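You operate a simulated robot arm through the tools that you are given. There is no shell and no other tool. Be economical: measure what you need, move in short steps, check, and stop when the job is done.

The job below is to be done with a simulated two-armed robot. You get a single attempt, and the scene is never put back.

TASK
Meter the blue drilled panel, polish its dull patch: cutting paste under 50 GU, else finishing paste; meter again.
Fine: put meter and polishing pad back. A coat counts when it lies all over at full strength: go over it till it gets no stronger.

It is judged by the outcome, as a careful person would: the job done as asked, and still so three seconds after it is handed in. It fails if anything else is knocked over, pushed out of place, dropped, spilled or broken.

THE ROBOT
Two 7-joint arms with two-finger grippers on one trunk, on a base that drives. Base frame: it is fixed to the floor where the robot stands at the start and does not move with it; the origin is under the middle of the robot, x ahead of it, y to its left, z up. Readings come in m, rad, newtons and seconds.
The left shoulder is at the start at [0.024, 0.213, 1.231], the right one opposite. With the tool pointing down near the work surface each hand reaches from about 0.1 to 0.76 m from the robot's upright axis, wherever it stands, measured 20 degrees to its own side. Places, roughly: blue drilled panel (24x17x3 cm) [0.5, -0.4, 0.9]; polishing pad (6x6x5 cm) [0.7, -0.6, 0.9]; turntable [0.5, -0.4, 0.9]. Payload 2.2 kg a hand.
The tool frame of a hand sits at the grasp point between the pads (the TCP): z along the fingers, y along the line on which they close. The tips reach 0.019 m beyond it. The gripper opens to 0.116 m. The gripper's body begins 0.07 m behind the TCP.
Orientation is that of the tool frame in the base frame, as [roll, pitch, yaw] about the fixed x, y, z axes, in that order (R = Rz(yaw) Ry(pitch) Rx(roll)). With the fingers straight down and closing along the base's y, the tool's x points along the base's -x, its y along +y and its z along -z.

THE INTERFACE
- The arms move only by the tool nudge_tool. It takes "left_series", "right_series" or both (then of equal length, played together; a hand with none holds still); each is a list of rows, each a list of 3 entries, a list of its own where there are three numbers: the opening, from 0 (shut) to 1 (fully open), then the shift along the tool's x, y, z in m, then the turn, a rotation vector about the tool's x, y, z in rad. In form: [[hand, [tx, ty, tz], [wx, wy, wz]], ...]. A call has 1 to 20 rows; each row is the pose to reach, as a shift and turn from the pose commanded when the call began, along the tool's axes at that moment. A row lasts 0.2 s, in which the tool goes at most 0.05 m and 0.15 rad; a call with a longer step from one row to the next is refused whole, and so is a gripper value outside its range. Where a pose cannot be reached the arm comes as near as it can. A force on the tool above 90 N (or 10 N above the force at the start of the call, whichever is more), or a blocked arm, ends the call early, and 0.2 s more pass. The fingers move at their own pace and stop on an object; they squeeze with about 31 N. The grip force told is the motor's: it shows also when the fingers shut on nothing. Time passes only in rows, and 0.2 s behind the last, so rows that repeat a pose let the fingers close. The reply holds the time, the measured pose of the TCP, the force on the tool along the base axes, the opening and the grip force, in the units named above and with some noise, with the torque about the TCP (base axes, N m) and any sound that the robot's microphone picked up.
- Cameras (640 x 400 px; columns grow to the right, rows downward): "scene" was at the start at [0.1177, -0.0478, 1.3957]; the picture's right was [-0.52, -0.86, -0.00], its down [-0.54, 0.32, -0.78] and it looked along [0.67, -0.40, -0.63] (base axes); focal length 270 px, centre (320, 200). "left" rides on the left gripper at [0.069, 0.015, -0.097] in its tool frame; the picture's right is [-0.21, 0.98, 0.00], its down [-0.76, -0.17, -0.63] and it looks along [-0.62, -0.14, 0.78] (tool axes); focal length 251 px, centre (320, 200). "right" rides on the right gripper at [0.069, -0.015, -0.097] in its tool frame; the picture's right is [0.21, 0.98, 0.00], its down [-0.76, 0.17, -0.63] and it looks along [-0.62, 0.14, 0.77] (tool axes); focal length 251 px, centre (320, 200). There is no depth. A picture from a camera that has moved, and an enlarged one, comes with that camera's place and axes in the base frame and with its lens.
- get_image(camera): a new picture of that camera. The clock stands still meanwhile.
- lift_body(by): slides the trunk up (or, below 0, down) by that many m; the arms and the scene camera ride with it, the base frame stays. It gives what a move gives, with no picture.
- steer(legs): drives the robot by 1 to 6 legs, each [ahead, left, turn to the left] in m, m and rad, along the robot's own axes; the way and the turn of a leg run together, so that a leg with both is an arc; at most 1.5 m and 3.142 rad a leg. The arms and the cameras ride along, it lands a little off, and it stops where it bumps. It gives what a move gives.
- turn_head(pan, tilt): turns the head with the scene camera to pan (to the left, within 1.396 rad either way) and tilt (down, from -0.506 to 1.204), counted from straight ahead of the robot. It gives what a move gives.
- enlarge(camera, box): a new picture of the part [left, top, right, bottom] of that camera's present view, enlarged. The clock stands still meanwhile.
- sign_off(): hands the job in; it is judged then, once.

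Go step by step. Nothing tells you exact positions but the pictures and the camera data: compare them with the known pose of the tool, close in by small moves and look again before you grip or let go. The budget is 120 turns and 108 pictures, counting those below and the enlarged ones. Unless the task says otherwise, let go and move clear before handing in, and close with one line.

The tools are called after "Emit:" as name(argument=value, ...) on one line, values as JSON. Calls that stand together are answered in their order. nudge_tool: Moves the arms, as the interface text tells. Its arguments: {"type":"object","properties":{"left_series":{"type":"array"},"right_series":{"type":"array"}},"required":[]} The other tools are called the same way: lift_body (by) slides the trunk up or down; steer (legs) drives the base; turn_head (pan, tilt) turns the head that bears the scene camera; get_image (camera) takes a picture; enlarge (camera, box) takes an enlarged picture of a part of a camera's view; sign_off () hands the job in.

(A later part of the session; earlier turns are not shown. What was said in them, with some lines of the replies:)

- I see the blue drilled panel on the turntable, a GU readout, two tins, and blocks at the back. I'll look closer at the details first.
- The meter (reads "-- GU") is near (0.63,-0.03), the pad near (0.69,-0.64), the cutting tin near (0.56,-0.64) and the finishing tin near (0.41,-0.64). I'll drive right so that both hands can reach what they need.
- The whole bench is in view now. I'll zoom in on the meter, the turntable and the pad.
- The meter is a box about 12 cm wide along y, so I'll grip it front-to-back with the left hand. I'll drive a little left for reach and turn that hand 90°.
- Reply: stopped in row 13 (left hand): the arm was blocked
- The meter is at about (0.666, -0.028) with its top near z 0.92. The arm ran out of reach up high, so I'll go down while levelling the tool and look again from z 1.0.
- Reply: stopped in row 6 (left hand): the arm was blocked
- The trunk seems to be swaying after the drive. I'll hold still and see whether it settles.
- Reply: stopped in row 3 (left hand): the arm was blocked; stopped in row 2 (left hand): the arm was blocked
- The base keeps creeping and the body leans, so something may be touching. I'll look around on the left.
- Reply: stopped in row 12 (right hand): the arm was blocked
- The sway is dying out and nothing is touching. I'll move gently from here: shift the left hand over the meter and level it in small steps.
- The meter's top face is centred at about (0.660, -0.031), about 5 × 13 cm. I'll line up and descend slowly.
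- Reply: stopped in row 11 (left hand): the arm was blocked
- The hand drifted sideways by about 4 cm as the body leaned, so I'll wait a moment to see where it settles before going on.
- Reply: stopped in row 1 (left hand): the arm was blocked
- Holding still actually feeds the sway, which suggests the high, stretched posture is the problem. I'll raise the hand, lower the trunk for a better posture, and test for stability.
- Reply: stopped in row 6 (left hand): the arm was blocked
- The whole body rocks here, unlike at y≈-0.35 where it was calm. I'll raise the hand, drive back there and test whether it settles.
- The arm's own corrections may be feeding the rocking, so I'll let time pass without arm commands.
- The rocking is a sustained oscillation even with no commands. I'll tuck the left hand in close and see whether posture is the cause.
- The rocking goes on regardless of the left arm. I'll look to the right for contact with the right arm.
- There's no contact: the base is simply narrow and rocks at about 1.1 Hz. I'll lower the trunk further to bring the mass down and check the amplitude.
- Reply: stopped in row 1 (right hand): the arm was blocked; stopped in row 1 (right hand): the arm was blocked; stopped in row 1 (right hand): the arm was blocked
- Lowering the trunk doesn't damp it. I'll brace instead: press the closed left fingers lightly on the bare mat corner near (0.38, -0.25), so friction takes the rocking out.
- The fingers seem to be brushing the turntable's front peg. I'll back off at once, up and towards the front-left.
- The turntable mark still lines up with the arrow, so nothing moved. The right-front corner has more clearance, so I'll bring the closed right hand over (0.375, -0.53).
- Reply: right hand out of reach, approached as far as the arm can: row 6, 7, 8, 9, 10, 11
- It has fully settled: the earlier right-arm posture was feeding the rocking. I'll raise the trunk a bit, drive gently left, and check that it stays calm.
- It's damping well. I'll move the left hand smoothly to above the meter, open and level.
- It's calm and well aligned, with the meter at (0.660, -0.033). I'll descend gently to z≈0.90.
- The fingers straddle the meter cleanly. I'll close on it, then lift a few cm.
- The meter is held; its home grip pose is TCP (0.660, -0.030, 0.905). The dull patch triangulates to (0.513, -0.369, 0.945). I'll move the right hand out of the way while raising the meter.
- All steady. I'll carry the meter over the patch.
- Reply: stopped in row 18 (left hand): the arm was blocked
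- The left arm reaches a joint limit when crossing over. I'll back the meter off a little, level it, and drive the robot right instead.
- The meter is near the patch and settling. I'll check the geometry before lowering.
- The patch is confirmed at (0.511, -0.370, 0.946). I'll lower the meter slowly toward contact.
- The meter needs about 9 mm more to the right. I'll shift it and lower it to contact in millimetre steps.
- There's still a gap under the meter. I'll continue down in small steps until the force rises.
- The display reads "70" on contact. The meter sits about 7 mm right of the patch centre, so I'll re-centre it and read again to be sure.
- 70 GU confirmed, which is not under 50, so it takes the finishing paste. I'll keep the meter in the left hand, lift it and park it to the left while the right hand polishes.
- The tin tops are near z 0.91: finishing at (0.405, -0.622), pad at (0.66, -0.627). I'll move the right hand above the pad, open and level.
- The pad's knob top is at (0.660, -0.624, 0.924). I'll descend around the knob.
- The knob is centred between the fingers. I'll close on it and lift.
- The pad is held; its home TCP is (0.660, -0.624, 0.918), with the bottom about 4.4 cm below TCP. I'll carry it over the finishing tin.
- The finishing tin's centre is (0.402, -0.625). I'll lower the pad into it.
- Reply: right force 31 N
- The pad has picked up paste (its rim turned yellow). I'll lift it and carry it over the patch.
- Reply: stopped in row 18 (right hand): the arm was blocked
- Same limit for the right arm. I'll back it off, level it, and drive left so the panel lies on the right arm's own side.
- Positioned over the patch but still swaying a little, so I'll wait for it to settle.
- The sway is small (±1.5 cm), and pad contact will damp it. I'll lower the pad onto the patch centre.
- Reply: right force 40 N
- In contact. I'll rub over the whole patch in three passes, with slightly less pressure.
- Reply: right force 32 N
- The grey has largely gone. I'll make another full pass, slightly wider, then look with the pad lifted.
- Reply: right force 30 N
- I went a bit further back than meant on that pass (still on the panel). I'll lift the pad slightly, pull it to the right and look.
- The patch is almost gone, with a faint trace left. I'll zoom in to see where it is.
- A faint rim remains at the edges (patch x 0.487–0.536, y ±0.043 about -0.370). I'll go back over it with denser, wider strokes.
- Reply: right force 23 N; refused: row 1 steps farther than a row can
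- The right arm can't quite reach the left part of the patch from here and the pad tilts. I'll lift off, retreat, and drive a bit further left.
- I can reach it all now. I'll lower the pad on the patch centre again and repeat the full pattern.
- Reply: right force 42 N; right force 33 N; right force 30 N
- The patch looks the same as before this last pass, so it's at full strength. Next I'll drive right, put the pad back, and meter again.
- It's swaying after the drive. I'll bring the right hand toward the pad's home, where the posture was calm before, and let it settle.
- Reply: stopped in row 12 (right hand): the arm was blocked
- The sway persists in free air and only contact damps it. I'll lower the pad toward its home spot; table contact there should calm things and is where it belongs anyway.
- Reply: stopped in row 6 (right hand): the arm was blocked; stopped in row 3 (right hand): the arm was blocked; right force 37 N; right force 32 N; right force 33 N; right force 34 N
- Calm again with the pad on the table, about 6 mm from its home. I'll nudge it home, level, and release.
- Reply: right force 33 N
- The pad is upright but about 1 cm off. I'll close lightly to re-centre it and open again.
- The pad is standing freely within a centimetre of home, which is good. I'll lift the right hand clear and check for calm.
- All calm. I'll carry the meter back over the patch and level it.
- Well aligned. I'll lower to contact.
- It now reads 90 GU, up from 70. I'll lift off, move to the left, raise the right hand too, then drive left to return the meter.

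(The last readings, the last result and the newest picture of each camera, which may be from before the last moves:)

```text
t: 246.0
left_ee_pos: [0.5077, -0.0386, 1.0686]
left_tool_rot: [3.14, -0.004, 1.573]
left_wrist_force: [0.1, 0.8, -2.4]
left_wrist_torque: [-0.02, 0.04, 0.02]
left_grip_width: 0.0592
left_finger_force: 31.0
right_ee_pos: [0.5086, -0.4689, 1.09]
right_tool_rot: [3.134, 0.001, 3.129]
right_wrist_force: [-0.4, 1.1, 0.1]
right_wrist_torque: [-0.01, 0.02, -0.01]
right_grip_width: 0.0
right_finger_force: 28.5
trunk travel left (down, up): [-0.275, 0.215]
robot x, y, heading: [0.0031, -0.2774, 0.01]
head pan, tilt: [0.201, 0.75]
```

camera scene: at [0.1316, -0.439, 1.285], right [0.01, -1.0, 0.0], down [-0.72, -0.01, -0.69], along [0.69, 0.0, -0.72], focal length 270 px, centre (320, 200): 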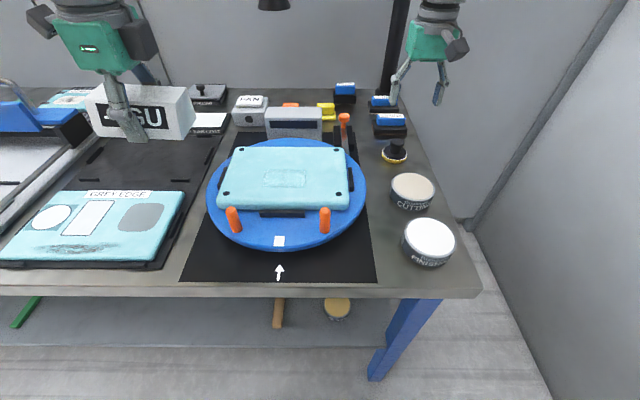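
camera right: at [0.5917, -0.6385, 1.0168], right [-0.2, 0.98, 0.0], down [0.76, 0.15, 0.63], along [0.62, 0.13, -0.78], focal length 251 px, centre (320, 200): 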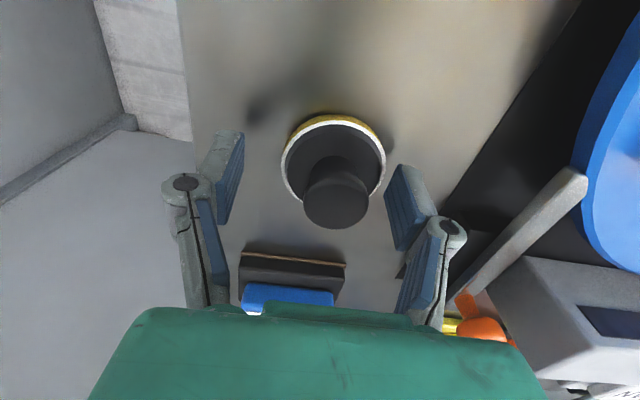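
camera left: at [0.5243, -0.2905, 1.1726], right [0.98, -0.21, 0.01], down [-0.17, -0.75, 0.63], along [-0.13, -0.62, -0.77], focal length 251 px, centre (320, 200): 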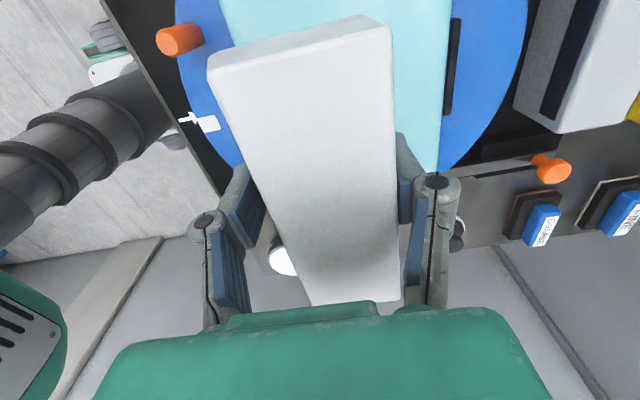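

Only a mild sway. I'll move the meter above its home spot smoothly and let it settle.

Emit:
nudge_tool(left_series=[[0, [0, 0.004, 0], [0, 0, 0]], [0, [0.001, 0.012, 0.002], [0, 0, 0]], [0, [0.002, 0.024, 0.005], [0, 0, 0]], [0, [0.003, 0.04, 0.01], [0, 0, 0]], [0, [0.004, 0.057, 0.016], [0, 0, 0]], [0, [0.005, 0.074, 0.024], [0, 0, 0]], [0, [0.006, 0.091, 0.033], [0, 0, 0]], [0, [0.007, 0.107, 0.042], [0, 0, 0]], [0, [0.008, 0.121, 0.051], [0, 0, 0]], [0, [0.009, 0.133, 0.059], [0, 0, 0]], [0, [0.01, 0.142, 0.066], [0, 0, 0]], [0, [0.01, 0.148, 0.072], [0, 0, 0]], [0, [0.01, 0.151, 0.077], [0, 0, 0]], [0, [0.01, 0.152, 0.08], [0, 0, 0]], [0, [0.01, 0.152, 0.08], [0, 0, 0]]])

Emit:
turn_head(pan=0.2, tilt=0.75)

Emit:
turn_head(pan=0.2, tilt=0.75)

Emit:
turn_head(pan=0.2, tilt=0.75)

Emit:
turn_head(pan=0.2, tilt=0.75)

Emit:
get_image(camera="scene")

```text
t: 249.2
left_ee_pos: [0.6595, -0.0485, 0.9946]
left_tool_rot: [3.137, -0.017, 1.568]
left_wrist_force: [0.1, -1.4, -3.5]
left_wrist_torque: [0.11, 0.01, -0.02]
left_grip_width: 0.0591
left_finger_force: 31.1
right_ee_pos: [0.5068, -0.4884, 1.0873]
right_tool_rot: [3.121, -0.003, 3.128]
right_wrist_force: [0.1, -1.1, -0.2]
right_wrist_torque: [0.04, -0.05, 0.0]
right_grip_width: 0.0001
right_finger_force: 28.4
trunk travel left (down, up): [-0.275, 0.215]
robot x, y, heading: [0.0062, -0.2811, 0.007]
head pan, tilt: [0.201, 0.75]
```

```text
t: 249.8
left_ee_pos: [0.6589, -0.025, 0.9881]
left_tool_rot: [3.14, -0.004, 1.572]
left_wrist_force: [-0.1, -0.2, -4.2]
left_wrist_torque: [-0.07, 0.03, 0.03]
left_grip_width: 0.059
left_finger_force: 31.2
right_ee_pos: [0.5074, -0.4647, 1.0915]
right_tool_rot: [3.137, -0.001, 3.129]
right_wrist_force: [-0.5, 0.4, 0.0]
right_wrist_torque: [-0.02, -0.01, -0.02]
right_grip_width: 0.0001
right_finger_force: 28.7
trunk travel left (down, up): [-0.275, 0.215]
robot x, y, heading: [0.0045, -0.2723, 0.006]
head pan, tilt: [0.201, 0.75]
```

```text
t: 250.4
left_ee_pos: [0.6584, -0.0218, 0.9883]
left_tool_rot: [3.138, 0.003, 1.574]
left_wrist_force: [1.3, 1.6, -3.2]
left_wrist_torque: [-0.07, 0.0, -0.01]
left_grip_width: 0.0593
left_finger_force: 31.3
right_ee_pos: [0.5066, -0.4608, 1.0916]
right_tool_rot: [3.139, 0.0, 3.131]
right_wrist_force: [-0.1, 0.3, 0.4]
right_wrist_torque: [-0.06, 0.01, -0.01]
right_grip_width: 0.0
right_finger_force: 28.4
trunk travel left (down, up): [-0.275, 0.215]
robot x, y, heading: [0.0035, -0.2736, 0.008]
head pan, tilt: [0.201, 0.75]
```

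```text
t: 251.0
left_ee_pos: [0.6602, -0.0452, 0.9929]
left_tool_rot: [3.138, -0.017, 1.57]
left_wrist_force: [0.3, -0.3, -2.8]
left_wrist_torque: [0.06, 0.01, -0.04]
left_grip_width: 0.059
left_finger_force: 31.3
right_ee_pos: [0.5073, -0.4847, 1.0879]
right_tool_rot: [3.123, -0.002, 3.127]
right_wrist_force: [-0.5, -1.2, -0.1]
right_wrist_torque: [0.08, -0.01, -0.02]
right_grip_width: 0.0
right_finger_force: 28.6
trunk travel left (down, up): [-0.275, 0.215]
robot x, y, heading: [0.0018, -0.2773, 0.007]
head pan, tilt: [0.201, 0.75]
```

```text
t: 251.6
left_ee_pos: [0.659, -0.0323, 0.9909]
left_tool_rot: [3.14, -0.008, 1.571]
left_wrist_force: [0.0, -0.3, -3.7]
left_wrist_torque: [0.06, 0.01, -0.05]
left_grip_width: 0.0591
left_finger_force: 30.8
right_ee_pos: [0.5079, -0.472, 1.0889]
right_tool_rot: [3.132, 0.001, 3.129]
right_wrist_force: [0.5, -1.0, 1.4]
right_wrist_torque: [0.02, -0.01, 0.02]
right_grip_width: 0.0
right_finger_force: 28.3
trunk travel left (down, up): [-0.275, 0.215]
robot x, y, heading: [0.0081, -0.2797, 0.007]
head pan, tilt: [0.201, 0.75]
```

```text
25 pictures are left
camera scene: at [0.1313, -0.2545, 1.2889], right [0.21, -0.98, 0.0], down [-0.67, -0.14, -0.73], along [0.71, 0.15, -0.69], focal length 270 px, centre (320, 200)
```

scene: 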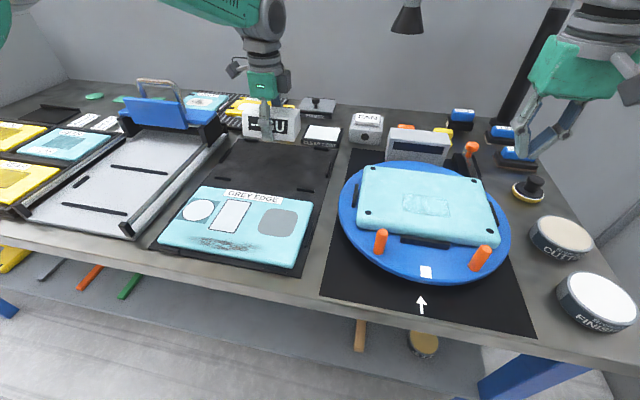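

It's nearly calm over the home spot. I'll lower it gently.

Emit:
nudge_tool(left_series=[[0, [0.001, 0.001, 0.004], [0, 0, 0]], [0, [0.002, 0.001, 0.012], [0, 0, 0]], [0, [0.002, 0.001, 0.023], [0, 0, 0]], [0, [0.002, 0.001, 0.035], [0, 0, 0]], [0, [0.002, 0.001, 0.047], [0, 0, 0]], [0, [0.002, 0.001, 0.058], [0, 0, 0]], [0, [0.002, 0.001, 0.067], [0, 0, 0]], [0, [0.002, 0.001, 0.073], [0, 0, 0]], [0, [0.002, 0.001, 0.077], [0, 0, 0]], [0, [0.002, 0.001, 0.079], [0, 0, 0]], [0, [0.002, 0.001, 0.079], [0, 0, 0]]])

Emit:
nudge_tool(left_series=[[0, [0, 0, 0.002], [0, 0, 0]], [0, [0, 0, 0.004], [0, 0, 0]], [0, [0, 0, 0.004], [0, 0, 0]]])

```text
t: 254.0
left_ee_pos: [0.6611, -0.0226, 0.9105]
left_tool_rot: [3.141, 0.002, 1.573]
left_wrist_force: [0.1, 0.1, -3.5]
left_wrist_torque: [-0.07, 0.0, 0.03]
left_grip_width: 0.0593
left_finger_force: 31.1
right_ee_pos: [0.508, -0.4635, 1.0914]
right_tool_rot: [3.138, -0.001, 3.129]
right_wrist_force: [-0.1, 0.3, 0.4]
right_wrist_torque: [-0.04, -0.03, 0.0]
right_grip_width: 0.0
right_finger_force: 29.1
trunk travel left (down, up): [-0.275, 0.215]
robot x, y, heading: [0.004, -0.2757, 0.002]
head pan, tilt: [0.201, 0.75]
```

```text
t: 254.8
left_ee_pos: [0.6612, -0.0239, 0.9063]
left_tool_rot: [3.14, -0.004, 1.575]
left_wrist_force: [-0.6, -0.1, -3.0]
left_wrist_torque: [-0.04, -0.01, -0.02]
left_grip_width: 0.0592
left_finger_force: 31.4
right_ee_pos: [0.5069, -0.4659, 1.0903]
right_tool_rot: [3.137, -0.001, 3.13]
right_wrist_force: [-0.1, -0.1, -0.4]
right_wrist_torque: [-0.01, -0.02, 0.04]
right_grip_width: 0.0
right_finger_force: 28.4
trunk travel left (down, up): [-0.275, 0.215]
robot x, y, heading: [0.0033, -0.2783, 0.011]
head pan, tilt: [0.201, 0.75]
```

Emit:
nudge_tool(left_series=[[0, [-0.003, -0.001, 0.0005], [0, 0, 0]], [0, [-0.006, -0.001, 0.001], [0, 0, 0]], [0, [-0.006, -0.001, 0.002], [0, 0, 0]], [0, [-0.006, -0.001, 0.002], [0, 0, 0]]])

Emit:
nudge_tool(left_series=[[0, [0, 0, 0.001], [0, 0, 0]], [0, [0, 0, 0.001], [0, 0, 0]]])

```text
t: 255.8
left_ee_pos: [0.6617, -0.0342, 0.9042]
left_tool_rot: [3.141, -0.004, 1.573]
left_wrist_force: [0.7, 0.4, -3.0]
left_wrist_torque: [-0.01, 0.0, 0.02]
left_grip_width: 0.059
left_finger_force: 30.5
right_ee_pos: [0.5075, -0.4679, 1.0908]
right_tool_rot: [3.134, 0.0, 3.129]
right_wrist_force: [-0.5, 0.4, 0.2]
right_wrist_torque: [-0.07, 0.0, 0.03]
right_grip_width: 0.0
right_finger_force: 28.1
trunk travel left (down, up): [-0.275, 0.215]
robot x, y, heading: [0.0024, -0.275, 0.007]
head pan, tilt: [0.201, 0.75]
```

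```text
t: 256.4
left_ee_pos: [0.6612, -0.0371, 0.9038]
left_tool_rot: [3.137, -0.005, 1.572]
left_wrist_force: [-0.5, -3.2, -1.1]
left_wrist_torque: [-0.31, 0.11, 0.09]
left_grip_width: 0.0592
left_finger_force: 31.3
right_ee_pos: [0.5075, -0.4729, 1.0886]
right_tool_rot: [3.133, -0.001, 3.13]
right_wrist_force: [0.6, 0.3, -0.3]
right_wrist_torque: [0.0, -0.02, -0.02]
right_grip_width: 0.0
right_finger_force: 28.3
trunk travel left (down, up): [-0.275, 0.215]
robot x, y, heading: [0.0041, -0.2763, 0.008]
head pan, tilt: [0.201, 0.75]
```

It's touching the mat about 6 mm off. A tiny correction, then release.

Emit:
nudge_tool(left_series=[[0, [0.003, 0, -0.001], [0, 0, 0]], [0, [0.006, 0, -0.001], [0, 0, 0]], [0, [0.006, 0, 0.0005], [0, 0, 0]], [0, [0.006, 0, 0.0015], [0, 0, 0]], [0, [0.006, 0, 0.0015], [0, 0, 0]]])

Emit:
nudge_tool(left_series=[[0.55, [0, 0, 0], [0, 0, 0]], [0.65, [0, 0, 0], [0, 0, 0]], [0.8, [0, 0, 0], [0, 0, 0]], [0.95, [0, 0, 0], [0, 0, 0]], [1, [0, 0, 0], [0, 0, 0]]])

Emit:
get_image(camera="left")

Emit:
enlarge(camera="scene", box=[160, 80, 360, 240])

```text
t: 257.6
left_ee_pos: [0.6603, -0.0297, 0.9036]
left_tool_rot: [3.136, -0.005, 1.572]
left_wrist_force: [0.8, 2.5, 8.5]
left_wrist_torque: [-0.64, 0.34, -0.04]
left_grip_width: 0.0593
left_finger_force: 31.7
right_ee_pos: [0.5064, -0.47, 1.0896]
right_tool_rot: [3.133, 0.001, 3.129]
right_wrist_force: [0.7, -0.3, -0.7]
right_wrist_torque: [0.01, 0.02, 0.0]
right_grip_width: 0.0001
right_finger_force: 28.4
trunk travel left (down, up): [-0.275, 0.215]
robot x, y, heading: [0.0044, -0.2781, 0.004]
head pan, tilt: [0.201, 0.75]
```

```text
t: 258.8
left_ee_pos: [0.6594, -0.0289, 0.9026]
left_tool_rot: [3.137, -0.006, 1.57]
left_wrist_force: [-0.1, 0.1, -0.1]
left_wrist_torque: [0.02, 0.0, -0.01]
left_grip_width: 0.1159
left_finger_force: 0.1
right_ee_pos: [0.5069, -0.4715, 1.0896]
right_tool_rot: [3.133, 0.0, 3.128]
right_wrist_force: [-0.4, 0.6, -0.2]
right_wrist_torque: [0.01, 0.0, -0.02]
right_grip_width: 0.0003
right_finger_force: 28.3
trunk travel left (down, up): [-0.275, 0.215]
robot x, y, heading: [0.0027, -0.2773, 0.006]
head pan, tilt: [0.201, 0.75]
```

```text
24 pictures are left
camera left: at [0.6739, 0.039, 0.9986], right [0.98, -0.21, 0.0], down [-0.17, -0.76, 0.63], along [-0.13, -0.61, -0.78], focal length 251 px, centre (320, 200)
```

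left: 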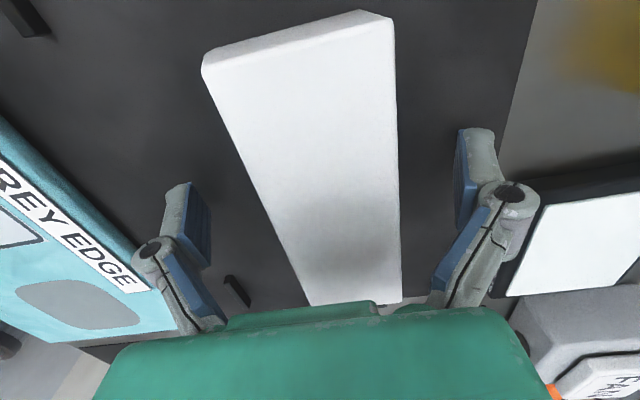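

```text
2.50 times, centred on (260, 160) of scene
camera zoom: at [0.1309, -0.2599, 1.2891], right [0.21, -0.98, 0.0], down [-0.67, -0.14, -0.73], along [0.71, 0.15, -0.69], focal length 676 px, centre (470, 300)
```

zoom: 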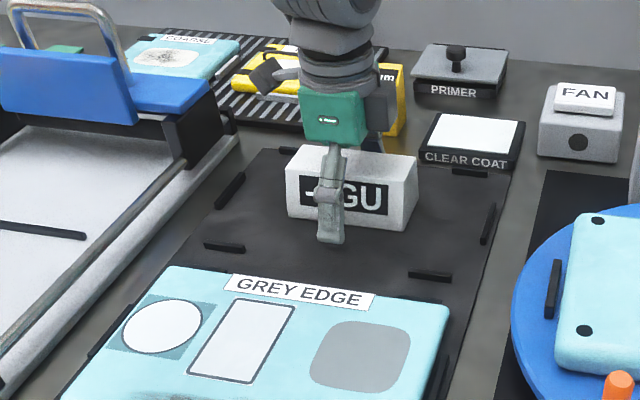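

The meter is back in its place and released. I'll lift straight up and check the whole scene.

Emit:
nudge_tool(left_series=[[1, [0, 0, -0.004], [0, 0, 0]], [1, [0, 0, -0.012], [0, 0, 0]], [1, [0, 0, -0.024], [0, 0, 0]], [1, [0, 0, -0.038], [0, 0, 0]], [1, [0, 0, -0.053], [0, 0, 0]], [1, [0, 0, -0.068], [0, 0, 0]], [1, [0, 0, -0.083], [0, 0, 0]], [1, [0, 0, -0.097], [0, 0, 0]], [1, [0, 0, -0.109], [0, 0, 0]], [1, [0, 0, -0.117], [0, 0, 0]], [1, [0, 0, -0.12], [0, 0, 0]], [1, [0, 0, -0.12], [0, 0, 0]]])

Emit:
turn_head(pan=-0.15, tilt=0.75)

Emit:
get_image(camera="scene")

Emit:
get_image(camera="right")

Emit:
get_image(camera="left")

```text
t: 261.4
left_ee_pos: [0.6586, -0.0299, 1.0225]
left_tool_rot: [3.14, -0.005, 1.573]
left_wrist_force: [0.2, -0.3, -0.6]
left_wrist_torque: [0.01, 0.02, 0.02]
left_grip_width: 0.116
left_finger_force: 0.0
right_ee_pos: [0.5071, -0.4715, 1.0898]
right_tool_rot: [3.132, -0.001, 3.132]
right_wrist_force: [-0.2, 0.1, -0.2]
right_wrist_torque: [0.0, 0.0, -0.03]
right_grip_width: 0.0002
right_finger_force: 28.2
trunk travel left (down, up): [-0.275, 0.215]
robot x, y, heading: [0.005, -0.2763, 0.009]
head pan, tilt: [0.201, 0.75]
```

```text
t: 262.2
left_ee_pos: [0.6576, -0.0305, 1.023]
left_tool_rot: [3.138, -0.006, 1.574]
left_wrist_force: [-0.2, -0.5, -0.4]
left_wrist_torque: [0.03, 0.02, 0.02]
left_grip_width: 0.1163
left_finger_force: 0.1
right_ee_pos: [0.5069, -0.4715, 1.0901]
right_tool_rot: [3.134, 0.0, 3.128]
right_wrist_force: [0.3, 0.2, -0.8]
right_wrist_torque: [0.0, -0.03, -0.02]
right_grip_width: 0.0
right_finger_force: 29.1
trunk travel left (down, up): [-0.275, 0.215]
robot x, y, heading: [0.0063, -0.2744, 0.006]
head pan, tilt: [-0.15, 0.75]
```

```text
22 pictures are left
camera scene: at [0.1316, -0.2887, 1.2891], right [-0.14, -0.99, 0.0], down [-0.68, 0.1, -0.73], along [0.72, -0.1, -0.69], focal length 270 px, centre (320, 200)
```

scene: 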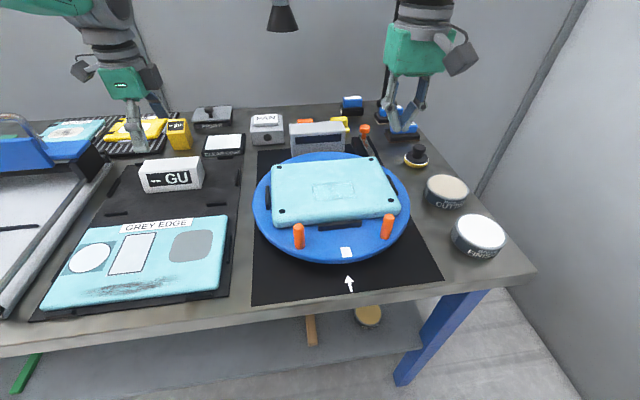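

```text
21 pictures are left
camera right: at [0.4377, -0.486, 1.1874], right [-0.2, 0.98, 0.01], down [0.76, 0.15, 0.63], along [0.62, 0.14, -0.77], focal length 251 px, centre (320, 200)
```

right: 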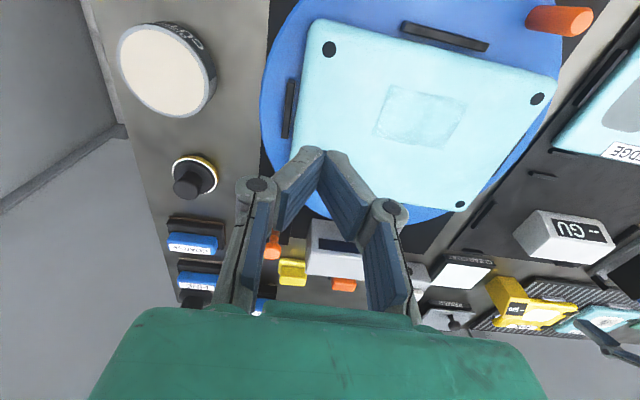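

```text
20 pictures are left
camera left: at [0.6726, 0.0389, 1.1185], right [0.98, -0.21, 0.0], down [-0.17, -0.76, 0.63], along [-0.13, -0.61, -0.78], focal length 251 px, centre (320, 200)
```

left: 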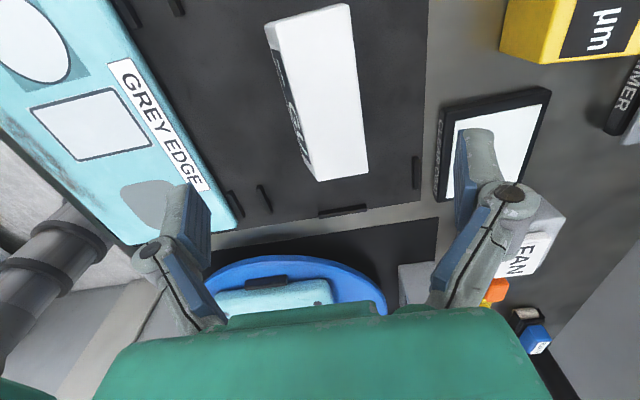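

Everything is in place: the meter is on its mat, the pad is upright at its spot, nothing else has moved, and both hands are empty and clear. Handing in.

Emit:
sign_off()

```text
The job is handed in.
```

The blue drilled panel's dull patch read 70 GU before, so I polished it with the finishing paste, and it read 90 GU after. The meter is back in its place on the mat, and the polishing pad is standing within about 1 cm of where it started.
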